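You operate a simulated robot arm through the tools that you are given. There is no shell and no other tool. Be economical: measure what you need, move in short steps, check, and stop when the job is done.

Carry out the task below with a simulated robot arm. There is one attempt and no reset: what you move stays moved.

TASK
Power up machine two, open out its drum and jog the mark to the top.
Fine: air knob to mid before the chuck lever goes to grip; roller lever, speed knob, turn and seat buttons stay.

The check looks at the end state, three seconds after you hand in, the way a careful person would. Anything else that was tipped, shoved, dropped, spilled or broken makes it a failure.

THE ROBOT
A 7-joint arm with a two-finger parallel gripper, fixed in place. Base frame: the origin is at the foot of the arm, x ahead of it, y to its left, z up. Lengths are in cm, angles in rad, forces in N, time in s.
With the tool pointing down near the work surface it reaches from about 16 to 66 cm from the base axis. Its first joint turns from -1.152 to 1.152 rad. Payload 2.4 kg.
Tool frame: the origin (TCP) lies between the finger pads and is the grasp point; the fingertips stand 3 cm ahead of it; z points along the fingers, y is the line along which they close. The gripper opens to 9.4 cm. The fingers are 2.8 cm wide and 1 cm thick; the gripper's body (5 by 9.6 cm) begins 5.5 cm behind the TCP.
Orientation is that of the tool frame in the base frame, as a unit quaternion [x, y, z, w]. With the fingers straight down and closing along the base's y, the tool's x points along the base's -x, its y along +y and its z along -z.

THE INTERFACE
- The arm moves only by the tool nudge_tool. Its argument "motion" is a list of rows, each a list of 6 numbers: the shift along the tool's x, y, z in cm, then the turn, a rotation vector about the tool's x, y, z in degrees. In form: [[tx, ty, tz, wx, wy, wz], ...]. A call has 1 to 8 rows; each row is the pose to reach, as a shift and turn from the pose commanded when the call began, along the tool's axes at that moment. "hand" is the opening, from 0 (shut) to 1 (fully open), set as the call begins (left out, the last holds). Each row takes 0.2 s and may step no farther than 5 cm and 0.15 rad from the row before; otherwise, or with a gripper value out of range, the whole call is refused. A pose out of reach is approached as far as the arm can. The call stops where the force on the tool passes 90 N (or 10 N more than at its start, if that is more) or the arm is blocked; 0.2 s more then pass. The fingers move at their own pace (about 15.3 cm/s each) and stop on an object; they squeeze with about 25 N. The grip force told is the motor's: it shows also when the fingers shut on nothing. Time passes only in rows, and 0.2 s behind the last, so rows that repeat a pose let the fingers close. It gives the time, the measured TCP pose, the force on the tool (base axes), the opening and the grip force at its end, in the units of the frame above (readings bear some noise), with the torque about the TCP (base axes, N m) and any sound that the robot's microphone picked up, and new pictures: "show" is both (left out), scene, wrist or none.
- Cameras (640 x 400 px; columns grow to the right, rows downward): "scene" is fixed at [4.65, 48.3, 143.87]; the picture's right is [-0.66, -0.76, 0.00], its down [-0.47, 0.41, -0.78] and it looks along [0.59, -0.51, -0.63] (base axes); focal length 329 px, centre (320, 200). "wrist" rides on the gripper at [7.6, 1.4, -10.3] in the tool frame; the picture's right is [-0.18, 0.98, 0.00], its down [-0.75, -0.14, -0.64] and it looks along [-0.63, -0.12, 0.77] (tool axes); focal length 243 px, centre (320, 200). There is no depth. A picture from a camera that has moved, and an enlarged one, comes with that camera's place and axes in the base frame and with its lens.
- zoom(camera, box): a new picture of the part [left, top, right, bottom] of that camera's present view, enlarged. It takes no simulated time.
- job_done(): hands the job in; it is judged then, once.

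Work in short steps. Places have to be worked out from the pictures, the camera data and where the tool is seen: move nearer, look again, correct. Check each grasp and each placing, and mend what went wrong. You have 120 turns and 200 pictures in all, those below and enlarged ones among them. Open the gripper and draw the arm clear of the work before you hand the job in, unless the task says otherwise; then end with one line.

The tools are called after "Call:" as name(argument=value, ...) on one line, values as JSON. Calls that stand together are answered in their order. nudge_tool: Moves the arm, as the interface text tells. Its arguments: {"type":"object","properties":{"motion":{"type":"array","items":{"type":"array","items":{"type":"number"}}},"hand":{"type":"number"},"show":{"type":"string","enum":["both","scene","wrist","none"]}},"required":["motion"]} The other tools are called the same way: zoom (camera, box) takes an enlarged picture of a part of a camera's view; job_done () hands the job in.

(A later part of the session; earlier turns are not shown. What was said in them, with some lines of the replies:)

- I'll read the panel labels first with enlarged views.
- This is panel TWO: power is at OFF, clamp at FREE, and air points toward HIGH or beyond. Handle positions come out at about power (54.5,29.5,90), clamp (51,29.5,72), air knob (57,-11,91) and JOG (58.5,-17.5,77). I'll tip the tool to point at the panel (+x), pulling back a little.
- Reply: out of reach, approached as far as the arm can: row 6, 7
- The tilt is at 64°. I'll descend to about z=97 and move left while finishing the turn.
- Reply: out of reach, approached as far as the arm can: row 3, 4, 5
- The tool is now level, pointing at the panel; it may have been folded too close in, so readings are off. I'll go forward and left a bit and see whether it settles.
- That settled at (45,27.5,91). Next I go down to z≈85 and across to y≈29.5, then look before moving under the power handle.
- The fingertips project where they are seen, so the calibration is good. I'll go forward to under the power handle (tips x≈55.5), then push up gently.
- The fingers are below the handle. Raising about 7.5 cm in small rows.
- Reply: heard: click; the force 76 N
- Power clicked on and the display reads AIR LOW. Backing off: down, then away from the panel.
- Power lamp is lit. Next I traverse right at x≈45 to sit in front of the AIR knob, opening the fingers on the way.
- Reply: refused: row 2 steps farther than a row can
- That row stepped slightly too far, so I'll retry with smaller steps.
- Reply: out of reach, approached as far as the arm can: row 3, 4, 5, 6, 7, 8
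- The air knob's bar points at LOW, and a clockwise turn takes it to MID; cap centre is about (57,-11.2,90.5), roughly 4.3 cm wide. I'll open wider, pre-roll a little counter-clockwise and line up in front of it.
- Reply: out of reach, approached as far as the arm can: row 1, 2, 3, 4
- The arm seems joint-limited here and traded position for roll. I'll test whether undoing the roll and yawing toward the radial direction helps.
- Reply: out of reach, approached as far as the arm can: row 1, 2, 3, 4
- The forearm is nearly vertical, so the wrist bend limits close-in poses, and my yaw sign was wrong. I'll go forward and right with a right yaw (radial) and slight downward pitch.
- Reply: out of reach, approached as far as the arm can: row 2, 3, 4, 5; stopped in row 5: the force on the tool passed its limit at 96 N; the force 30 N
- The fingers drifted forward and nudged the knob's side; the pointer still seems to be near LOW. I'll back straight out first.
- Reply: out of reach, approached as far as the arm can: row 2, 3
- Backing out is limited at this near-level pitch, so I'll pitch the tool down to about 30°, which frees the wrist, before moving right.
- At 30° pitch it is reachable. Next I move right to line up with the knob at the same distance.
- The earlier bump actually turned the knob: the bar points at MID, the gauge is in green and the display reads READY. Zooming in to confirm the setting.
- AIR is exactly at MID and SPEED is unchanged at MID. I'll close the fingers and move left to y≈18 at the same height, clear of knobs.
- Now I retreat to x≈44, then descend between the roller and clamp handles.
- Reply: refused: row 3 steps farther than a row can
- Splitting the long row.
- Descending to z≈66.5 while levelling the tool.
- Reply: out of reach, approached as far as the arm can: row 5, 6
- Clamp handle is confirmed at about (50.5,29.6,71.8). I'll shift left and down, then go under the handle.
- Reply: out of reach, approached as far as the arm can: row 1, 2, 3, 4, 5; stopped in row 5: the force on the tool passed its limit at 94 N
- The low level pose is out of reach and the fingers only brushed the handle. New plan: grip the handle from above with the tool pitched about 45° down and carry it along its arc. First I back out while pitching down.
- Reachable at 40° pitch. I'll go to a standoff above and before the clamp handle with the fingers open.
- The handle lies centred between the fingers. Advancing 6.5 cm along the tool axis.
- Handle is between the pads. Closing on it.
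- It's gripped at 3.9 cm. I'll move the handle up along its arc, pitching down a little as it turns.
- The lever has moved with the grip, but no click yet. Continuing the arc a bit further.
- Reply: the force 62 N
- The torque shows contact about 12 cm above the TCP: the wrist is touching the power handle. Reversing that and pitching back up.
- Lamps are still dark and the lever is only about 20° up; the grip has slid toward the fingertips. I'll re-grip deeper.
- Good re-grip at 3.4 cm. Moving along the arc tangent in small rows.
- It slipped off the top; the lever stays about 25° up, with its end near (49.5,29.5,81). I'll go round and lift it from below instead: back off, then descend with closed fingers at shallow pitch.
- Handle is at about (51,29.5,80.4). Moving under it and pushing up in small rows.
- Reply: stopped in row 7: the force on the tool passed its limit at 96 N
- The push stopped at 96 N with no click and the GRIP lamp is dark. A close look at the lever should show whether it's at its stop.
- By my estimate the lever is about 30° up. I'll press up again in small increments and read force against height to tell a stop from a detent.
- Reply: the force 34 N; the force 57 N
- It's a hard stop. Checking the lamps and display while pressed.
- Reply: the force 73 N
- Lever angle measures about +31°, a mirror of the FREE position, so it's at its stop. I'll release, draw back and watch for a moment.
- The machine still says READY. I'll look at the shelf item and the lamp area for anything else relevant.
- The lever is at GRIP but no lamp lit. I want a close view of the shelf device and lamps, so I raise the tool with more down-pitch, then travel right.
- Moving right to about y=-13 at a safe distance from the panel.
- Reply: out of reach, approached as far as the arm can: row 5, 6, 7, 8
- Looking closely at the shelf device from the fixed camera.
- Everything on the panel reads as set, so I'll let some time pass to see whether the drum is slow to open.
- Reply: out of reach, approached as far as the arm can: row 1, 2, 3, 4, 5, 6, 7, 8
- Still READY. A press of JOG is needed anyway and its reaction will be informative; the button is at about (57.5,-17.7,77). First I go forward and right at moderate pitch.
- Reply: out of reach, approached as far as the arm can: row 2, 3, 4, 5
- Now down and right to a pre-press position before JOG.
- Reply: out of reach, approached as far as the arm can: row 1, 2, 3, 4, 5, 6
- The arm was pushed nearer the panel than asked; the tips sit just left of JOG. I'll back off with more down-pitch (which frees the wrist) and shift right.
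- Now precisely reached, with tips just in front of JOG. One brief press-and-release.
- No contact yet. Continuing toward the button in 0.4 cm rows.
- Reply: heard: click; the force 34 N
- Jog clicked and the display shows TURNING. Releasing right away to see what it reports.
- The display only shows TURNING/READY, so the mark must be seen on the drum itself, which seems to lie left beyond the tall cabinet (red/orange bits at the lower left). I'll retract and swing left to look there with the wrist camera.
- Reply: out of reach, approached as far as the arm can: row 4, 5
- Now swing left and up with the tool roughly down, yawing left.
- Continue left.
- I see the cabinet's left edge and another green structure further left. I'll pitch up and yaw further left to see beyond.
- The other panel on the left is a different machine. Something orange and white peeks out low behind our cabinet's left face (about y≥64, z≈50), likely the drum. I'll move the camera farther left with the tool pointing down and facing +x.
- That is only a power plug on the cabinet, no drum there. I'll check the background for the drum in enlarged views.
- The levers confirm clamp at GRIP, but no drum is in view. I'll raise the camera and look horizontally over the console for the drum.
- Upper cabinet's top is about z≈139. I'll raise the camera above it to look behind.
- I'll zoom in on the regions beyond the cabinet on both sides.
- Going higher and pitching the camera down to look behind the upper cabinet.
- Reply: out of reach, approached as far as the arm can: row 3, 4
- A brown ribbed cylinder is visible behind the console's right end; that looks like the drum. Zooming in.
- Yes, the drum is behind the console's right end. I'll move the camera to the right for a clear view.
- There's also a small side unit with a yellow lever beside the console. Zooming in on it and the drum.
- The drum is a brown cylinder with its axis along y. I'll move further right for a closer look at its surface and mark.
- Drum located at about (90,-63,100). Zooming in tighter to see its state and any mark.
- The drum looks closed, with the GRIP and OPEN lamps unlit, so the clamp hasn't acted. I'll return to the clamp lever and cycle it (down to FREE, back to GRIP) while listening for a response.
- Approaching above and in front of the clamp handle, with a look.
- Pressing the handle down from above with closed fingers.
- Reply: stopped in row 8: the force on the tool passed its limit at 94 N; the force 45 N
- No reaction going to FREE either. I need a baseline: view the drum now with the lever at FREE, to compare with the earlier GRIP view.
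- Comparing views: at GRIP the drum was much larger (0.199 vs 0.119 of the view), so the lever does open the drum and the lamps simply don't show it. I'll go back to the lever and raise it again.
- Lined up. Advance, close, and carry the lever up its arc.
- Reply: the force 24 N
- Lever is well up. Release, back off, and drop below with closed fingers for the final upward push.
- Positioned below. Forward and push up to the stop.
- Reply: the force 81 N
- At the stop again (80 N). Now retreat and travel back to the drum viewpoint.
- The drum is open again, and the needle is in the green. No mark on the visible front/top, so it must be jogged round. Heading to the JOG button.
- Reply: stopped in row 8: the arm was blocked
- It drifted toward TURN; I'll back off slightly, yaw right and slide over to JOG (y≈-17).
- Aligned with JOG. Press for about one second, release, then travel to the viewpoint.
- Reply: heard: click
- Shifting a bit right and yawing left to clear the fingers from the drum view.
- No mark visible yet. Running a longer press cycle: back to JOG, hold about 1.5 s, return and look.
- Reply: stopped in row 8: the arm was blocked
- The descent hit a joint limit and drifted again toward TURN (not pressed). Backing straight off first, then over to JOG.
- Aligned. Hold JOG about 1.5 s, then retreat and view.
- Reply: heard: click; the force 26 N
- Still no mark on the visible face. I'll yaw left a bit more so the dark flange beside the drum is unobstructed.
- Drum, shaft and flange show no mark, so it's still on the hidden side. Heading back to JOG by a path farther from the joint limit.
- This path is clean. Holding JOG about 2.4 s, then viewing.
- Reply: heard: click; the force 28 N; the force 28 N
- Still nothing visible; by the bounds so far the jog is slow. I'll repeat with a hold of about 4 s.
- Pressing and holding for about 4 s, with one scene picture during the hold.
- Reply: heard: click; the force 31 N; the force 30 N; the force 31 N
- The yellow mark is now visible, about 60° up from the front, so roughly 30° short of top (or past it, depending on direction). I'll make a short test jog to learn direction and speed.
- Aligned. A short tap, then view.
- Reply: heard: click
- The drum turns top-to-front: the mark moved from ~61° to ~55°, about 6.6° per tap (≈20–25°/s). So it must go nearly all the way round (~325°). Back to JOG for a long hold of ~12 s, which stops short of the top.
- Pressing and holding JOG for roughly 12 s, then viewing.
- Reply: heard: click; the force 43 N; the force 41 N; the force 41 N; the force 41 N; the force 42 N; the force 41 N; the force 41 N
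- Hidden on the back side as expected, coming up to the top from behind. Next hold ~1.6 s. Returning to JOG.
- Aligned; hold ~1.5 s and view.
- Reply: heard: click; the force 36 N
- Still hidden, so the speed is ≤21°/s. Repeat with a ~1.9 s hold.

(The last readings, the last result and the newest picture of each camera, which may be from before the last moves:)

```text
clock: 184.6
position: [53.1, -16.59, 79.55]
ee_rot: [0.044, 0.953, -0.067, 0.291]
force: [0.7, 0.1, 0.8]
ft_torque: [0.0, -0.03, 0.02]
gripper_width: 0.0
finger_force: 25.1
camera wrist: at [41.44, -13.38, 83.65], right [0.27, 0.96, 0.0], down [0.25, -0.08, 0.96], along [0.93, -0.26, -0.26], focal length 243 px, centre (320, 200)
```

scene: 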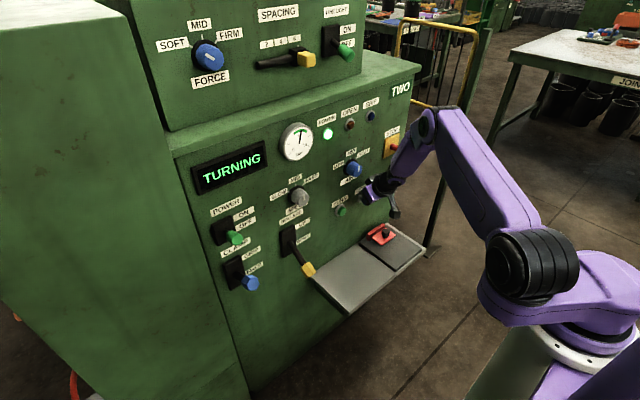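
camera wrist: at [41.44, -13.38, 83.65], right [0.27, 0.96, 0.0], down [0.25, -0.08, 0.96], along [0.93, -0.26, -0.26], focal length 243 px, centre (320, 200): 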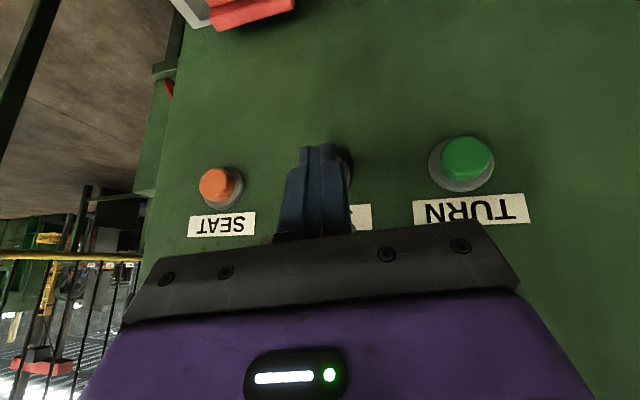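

Aligned; holding ~1.9 s and viewing.

Call:
nudge_tool(motion=[[-1.07, 0.2, 1.8, 0, 0, 0], [-1.9, 0.3, 2.4, 0, 0, 0], [-2.4, 0.3, 2.75, 0, 0, 0], [-2.4, 0.3, 2.75, 0, 0, 0], [-2.4, 0.3, 2.75, 0, 0, 0], [-2.4, 0.3, 2.75, 0, 0, 0], [-2.4, 0.3, 2.75, 0, 0, 0], [-2.4, 0.3, 2.75, 0, 0, 0]], show="none")

Call:
nudge_tool(motion=[[0, 0, 0, 0, 0, 0]], show="none")

Call:
nudge_tool(motion=[[1.3, -0.1, -0.9, 0, 0, 0], [2.4, -0.3, -2.75, 0, 0, 0], [1.6, -1.7, -6.7, 0, 0, 0], [0.8, -3.1, -10.7, 0, 0, 0], [0, -4.4, -14.7, 0, 0, 0], [-1, -5.7, -18.7, 0, 0, 0]], show="none")

Call:
nudge_tool(motion=[[-1.33, -1.93, -3.57, 0, 0, 0], [-2.7, -3.9, -7.1, 0, 0, 0], [-4, -5.8, -10.7, 0, 0, 0], [-5.3, -7.7, -14.3, 0, 0, 0], [-6.6, -9.6, -17.9, 0, 0, 0], [-8, -11.6, -21.4, 0, 0, 0], [-9.3, -13.5, -25, 0, 0, 0]], show="none")

Call:
nudge_tool(motion=[[-1.1, -3.8, -2, -4.2, -0.7, -6], [-2.3, -7.5, -4.1, -8.3, -1.4, -12], [-3.4, -11.3, -6.1, -12.5, -2.1, -18], [-3.4, -11.3, -6.1, -12.5, -2.1, -18]], show="none")

Call:
zoom(camera="wrist", box=[150, 90, 310, 190])

```text
clock: 186.4
position: [56.25, -17.12, 78.54]
ee_rot: [0.046, 0.955, -0.066, 0.287]
force: [-35.7, 2.6, 0.9]
ft_torque: [0.15, 0.62, 0.02]
gripper_width: 0.0
finger_force: 25.2
heard: click
```

```text
clock: 186.8
position: [56.22, -17.18, 78.49]
ee_rot: [0.046, 0.954, -0.066, 0.287]
force: [-35.9, 2.3, -1.2]
ft_torque: [0.06, 0.64, -0.04]
gripper_width: 0.01
finger_force: 25.1
```

```text
clock: 188.2
position: [46.37, -19.98, 95.4]
ee_rot: [0.044, 0.953, -0.066, 0.292]
force: [0.3, 0.7, -0.3]
ft_torque: [0.01, 0.03, 0.02]
gripper_width: 0.01
finger_force: 25.2
```

```text
clock: 189.8
position: [38.67, -29.8, 122.32]
ee_rot: [0.045, 0.953, -0.066, 0.292]
force: [-0.7, 1.1, 0.4]
ft_torque: [0.02, -0.01, 0.03]
gripper_width: 0.01
finger_force: 25.0
```

```text
clock: 190.8
position: [36.84, -40.39, 130.25]
ee_rot: [-0.139, 0.944, -0.008, 0.298]
force: [-0.2, -0.2, 0.1]
ft_torque: [-0.01, 0.0, -0.01]
gripper_width: 0.0
finger_force: 24.9
```

```text
4.00 times, centred on (230, 140) of wrist
camera zoom: at [24.76, -41.77, 134.24], right [-0.11, 0.99, 0.01], down [0.26, 0.02, 0.96], along [0.96, 0.11, -0.26], focal length 970 px, centre (680, 440)
```

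zoom: 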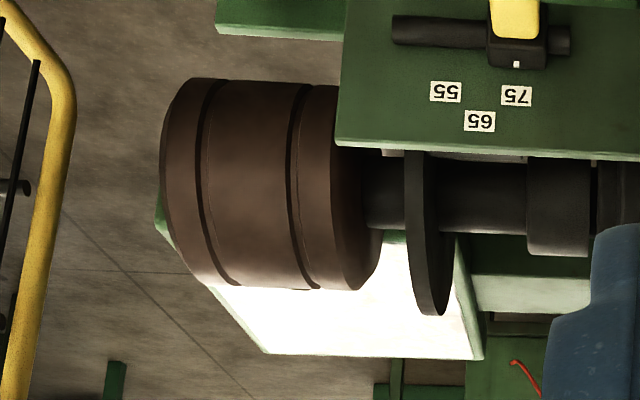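

Still hidden (speed ≤18.5°/s). Another cycle with ~2.1 s.

Call:
nudge_tool(motion=[[0, 3.4, 2.8, 4.2, 0.7, 6], [0, 6.8, 5.6, 8.3, 1.4, 12], [0, 10.2, 8.4, 12.5, 2.2, 18], [0, 10.2, 8.2, 12.5, 2.2, 18]], show="none")

Call:
nudge_tool(motion=[[1.33, 1.93, 3.57, 0, 0, 0], [2.7, 3.9, 7.1, 0, 0, 0], [4, 5.8, 10.7, 0, 0, 0], [5.3, 7.7, 14.3, 0, 0, 0], [6.6, 9.6, 17.9, 0, 0, 0], [8, 11.6, 21.4, 0, 0, 0], [9.3, 13.5, 25, 0, 0, 0]], show="none")

Call:
nudge_tool(motion=[[0.8, 1.4, 4, 0, 0, 0], [1.6, 2.8, 8, 0, 0, 0], [2.4, 4.2, 12, 0, 0, 0], [3.5, 5.6, 16, 0, 0, 0], [3.5, 5.6, 16, 0, 0, 0]], show="wrist")

```text
clock: 191.8
position: [38.78, -29.74, 122.67]
ee_rot: [0.045, 0.953, -0.068, 0.291]
force: [0.3, -1.0, 0.2]
ft_torque: [-0.01, 0.01, 0.03]
gripper_width: 0.0
finger_force: 24.8
```

```text
clock: 193.4
position: [46.3, -20.18, 95.36]
ee_rot: [0.044, 0.954, -0.067, 0.29]
force: [-1.7, -2.4, 1.0]
ft_torque: [0.1, -0.08, 0.12]
gripper_width: 0.0
finger_force: 25.1
```

```text
clock: 194.6
position: [52.89, -16.53, 79.92]
ee_rot: [0.045, 0.953, -0.067, 0.291]
force: [0.3, 0.0, 0.1]
ft_torque: [0.0, -0.05, 0.02]
gripper_width: 0.01
finger_force: 25.1
camera wrist: at [41.28, -13.29, 83.96], right [0.27, 0.96, 0.0], down [0.25, -0.08, 0.96], along [0.93, -0.26, -0.26], focal length 243 px, centre (320, 200)
```

wrist: 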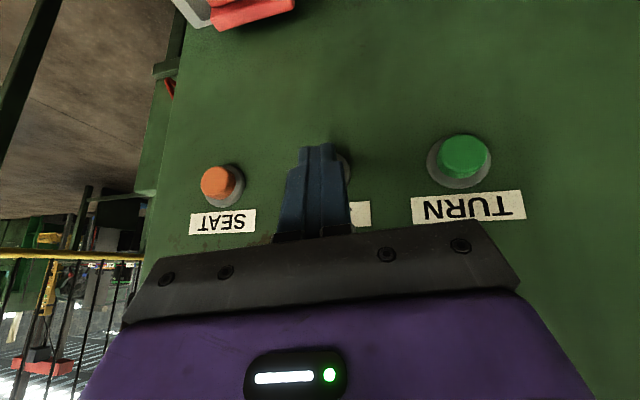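

Aligned; hold ~2.1 s and view.

Call:
nudge_tool(motion=[[-0.9, 0.1, 2.3, 0, 0, 0], [-1.7, 0.2, 2.95, 0, 0, 0], [-2.25, 0.2, 3.3, 0, 0, 0], [-2.25, 0.2, 3.3, 0, 0, 0], [-2.25, 0.2, 3.3, 0, 0, 0], [-2.25, 0.2, 3.3, 0, 0, 0], [-2.25, 0.2, 3.3, 0, 0, 0], [-2.25, 0.2, 3.3, 0, 0, 0]], show="none")

Call:
nudge_tool(motion=[[0, 0, 0, 0, 0, 0], [0, 0, 0, 0, 0, 0]], show="none")

Call:
nudge_tool(motion=[[1.3, -0.1, -0.9, 0, 0, 0], [2.25, -0.2, -3.3, 0, 0, 0], [1.5, -1.6, -7.3, 0, 0, 0], [0.7, -3, -11.3, 0, 0, 0], [-0.2, -4.4, -15.3, 0, 0, 0], [-1.2, -5.8, -19.2, 0, 0, 0]], show="none")

Call:
nudge_tool(motion=[[-1.33, -1.93, -3.57, 0, 0, 0], [-2.7, -3.9, -7.1, 0, 0, 0], [-4, -5.8, -10.7, 0, 0, 0], [-5.3, -7.7, -14.3, 0, 0, 0], [-6.6, -9.6, -17.9, 0, 0, 0], [-8, -11.6, -21.4, 0, 0, 0], [-9.3, -13.5, -25, 0, 0, 0]], show="none")

Call:
nudge_tool(motion=[[-1.1, -3.8, -2, -4.2, -0.7, -6], [-2.3, -7.5, -4.1, -8.3, -1.4, -12], [-3.4, -11.3, -6.1, -12.5, -2.1, -18], [-3.4, -11.3, -6.1, -12.5, -2.1, -18]], show="none")

Call:
zoom(camera="wrist", box=[150, 90, 310, 190])

```text
clock: 196.4
position: [56.23, -17.1, 78.17]
ee_rot: [0.047, 0.955, -0.066, 0.286]
force: [-37.6, 2.1, -0.8]
ft_torque: [0.17, 0.68, -0.05]
gripper_width: 0.03
finger_force: 24.6
heard: click
```

```text
clock: 197.0
position: [56.29, -17.04, 78.14]
ee_rot: [0.046, 0.955, -0.067, 0.286]
force: [-36.0, 2.5, -1.4]
ft_torque: [0.11, 0.67, -0.05]
gripper_width: 0.0
finger_force: 25.1
```

```text
clock: 198.4
position: [46.34, -19.65, 95.32]
ee_rot: [0.044, 0.954, -0.065, 0.291]
force: [0.5, -0.6, -0.5]
ft_torque: [0.01, -0.03, 0.01]
gripper_width: 0.01
finger_force: 25.1
```

```text
clock: 200.0
position: [38.49, -29.95, 122.57]
ee_rot: [0.044, 0.954, -0.066, 0.29]
force: [-0.1, 0.7, 0.5]
ft_torque: [0.01, -0.01, -0.01]
gripper_width: 0.0
finger_force: 25.2
```

```text
clock: 201.0
position: [36.9, -40.15, 130.52]
ee_rot: [-0.14, 0.944, -0.008, 0.297]
force: [0.2, -0.5, 0.2]
ft_torque: [0.01, -0.03, -0.01]
gripper_width: 0.0
finger_force: 24.8
```

```text
4.00 times, centred on (230, 140) of wrist
camera zoom: at [24.88, -41.62, 134.52], right [-0.11, 0.99, 0.01], down [0.27, 0.02, 0.96], along [0.96, 0.11, -0.27], focal length 970 px, centre (680, 440)
```

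zoom: 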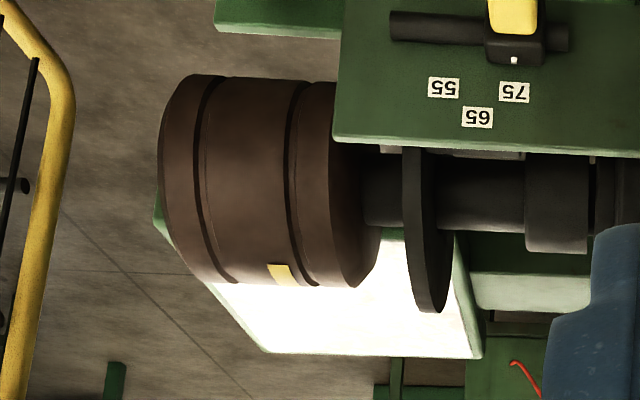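

The mark is at the top: its front edge sits at ~77° and the mark spans ~33°, so its centre is at ~93°, within about 3° of vertical. A tap (≈6°) wouldn't improve it. I'll open the gripper here, clear of the work, and check the final panel state.

Call:
nudge_tool(motion=[[0, 0, -1.5, 0, 0, 0], [0, 0, -3, 0, 0, 0]], hand=1, show="scene")

Call:
zoom(camera="scene", box=[180, 100, 420, 300])

Call:
zoom(camera="wrist", box=[180, 110, 270, 180])

```text
clock: 201.6
position: [35.08, -40.38, 133.04]
ee_rot: [-0.139, 0.945, -0.008, 0.297]
force: [-0.9, 0.2, -0.1]
ft_torque: [0.0, 0.02, -0.01]
gripper_width: 9.41
finger_force: 0.1
```

scene: 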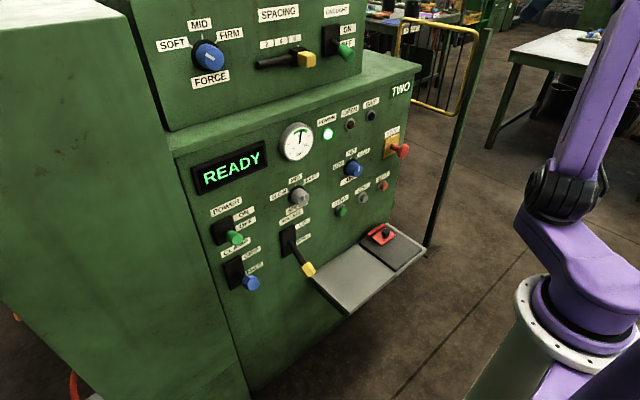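

```text
2.00 times, centred on (300, 200) of scene
camera zoom: at [4.65, 48.3, 143.87], right [-0.66, -0.76, 0.0], down [-0.47, 0.41, -0.78], along [0.59, -0.51, -0.63], focal length 658 px, centre (360, 200)
```

zoom: 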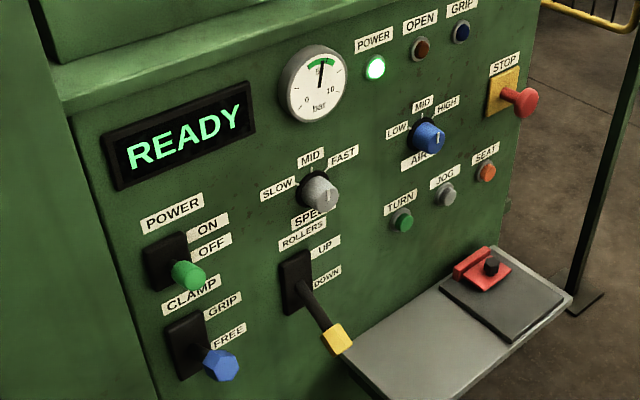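

```text
5.71 times, centred on (225, 145) of wrist
camera zoom: at [23.13, -41.81, 137.14], right [-0.11, 0.99, 0.01], down [0.27, 0.02, 0.96], along [0.96, 0.11, -0.27], focal length 1386 px, centre (863, 514)
```

zoom: 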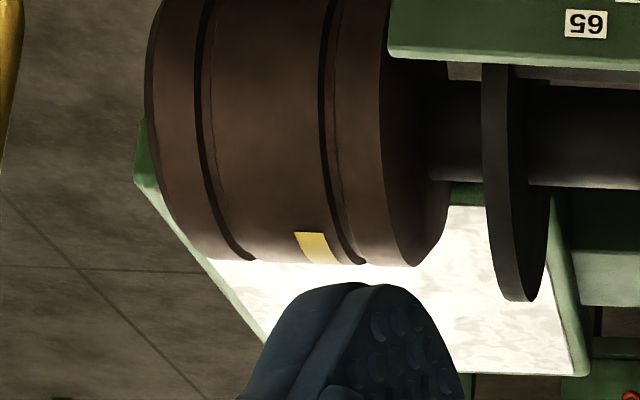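

All controls read as intended: POWER on, AIR at MID, CLAMP at GRIP, drum open with the mark at the top, and the other controls as they were. The arm is clear and the gripper open, so I'm handing in.

Call:
job_done()

```text
The job is handed in.
```

I handed the job in with machine two powered, its drum open and the mark about 3° from the top. The OPEN and GRIP lamps never lit, so I judged the open drum by its size in the camera view. An accidental bump, not a deliberate turn, moved the air knob to MID before the chuck lever (marked CLAMP) went to GRIP. I moved that lever to GRIP, back to FREE once and to GRIP again. The roller lever, speed knob, and turn and seat buttons were left as they were.
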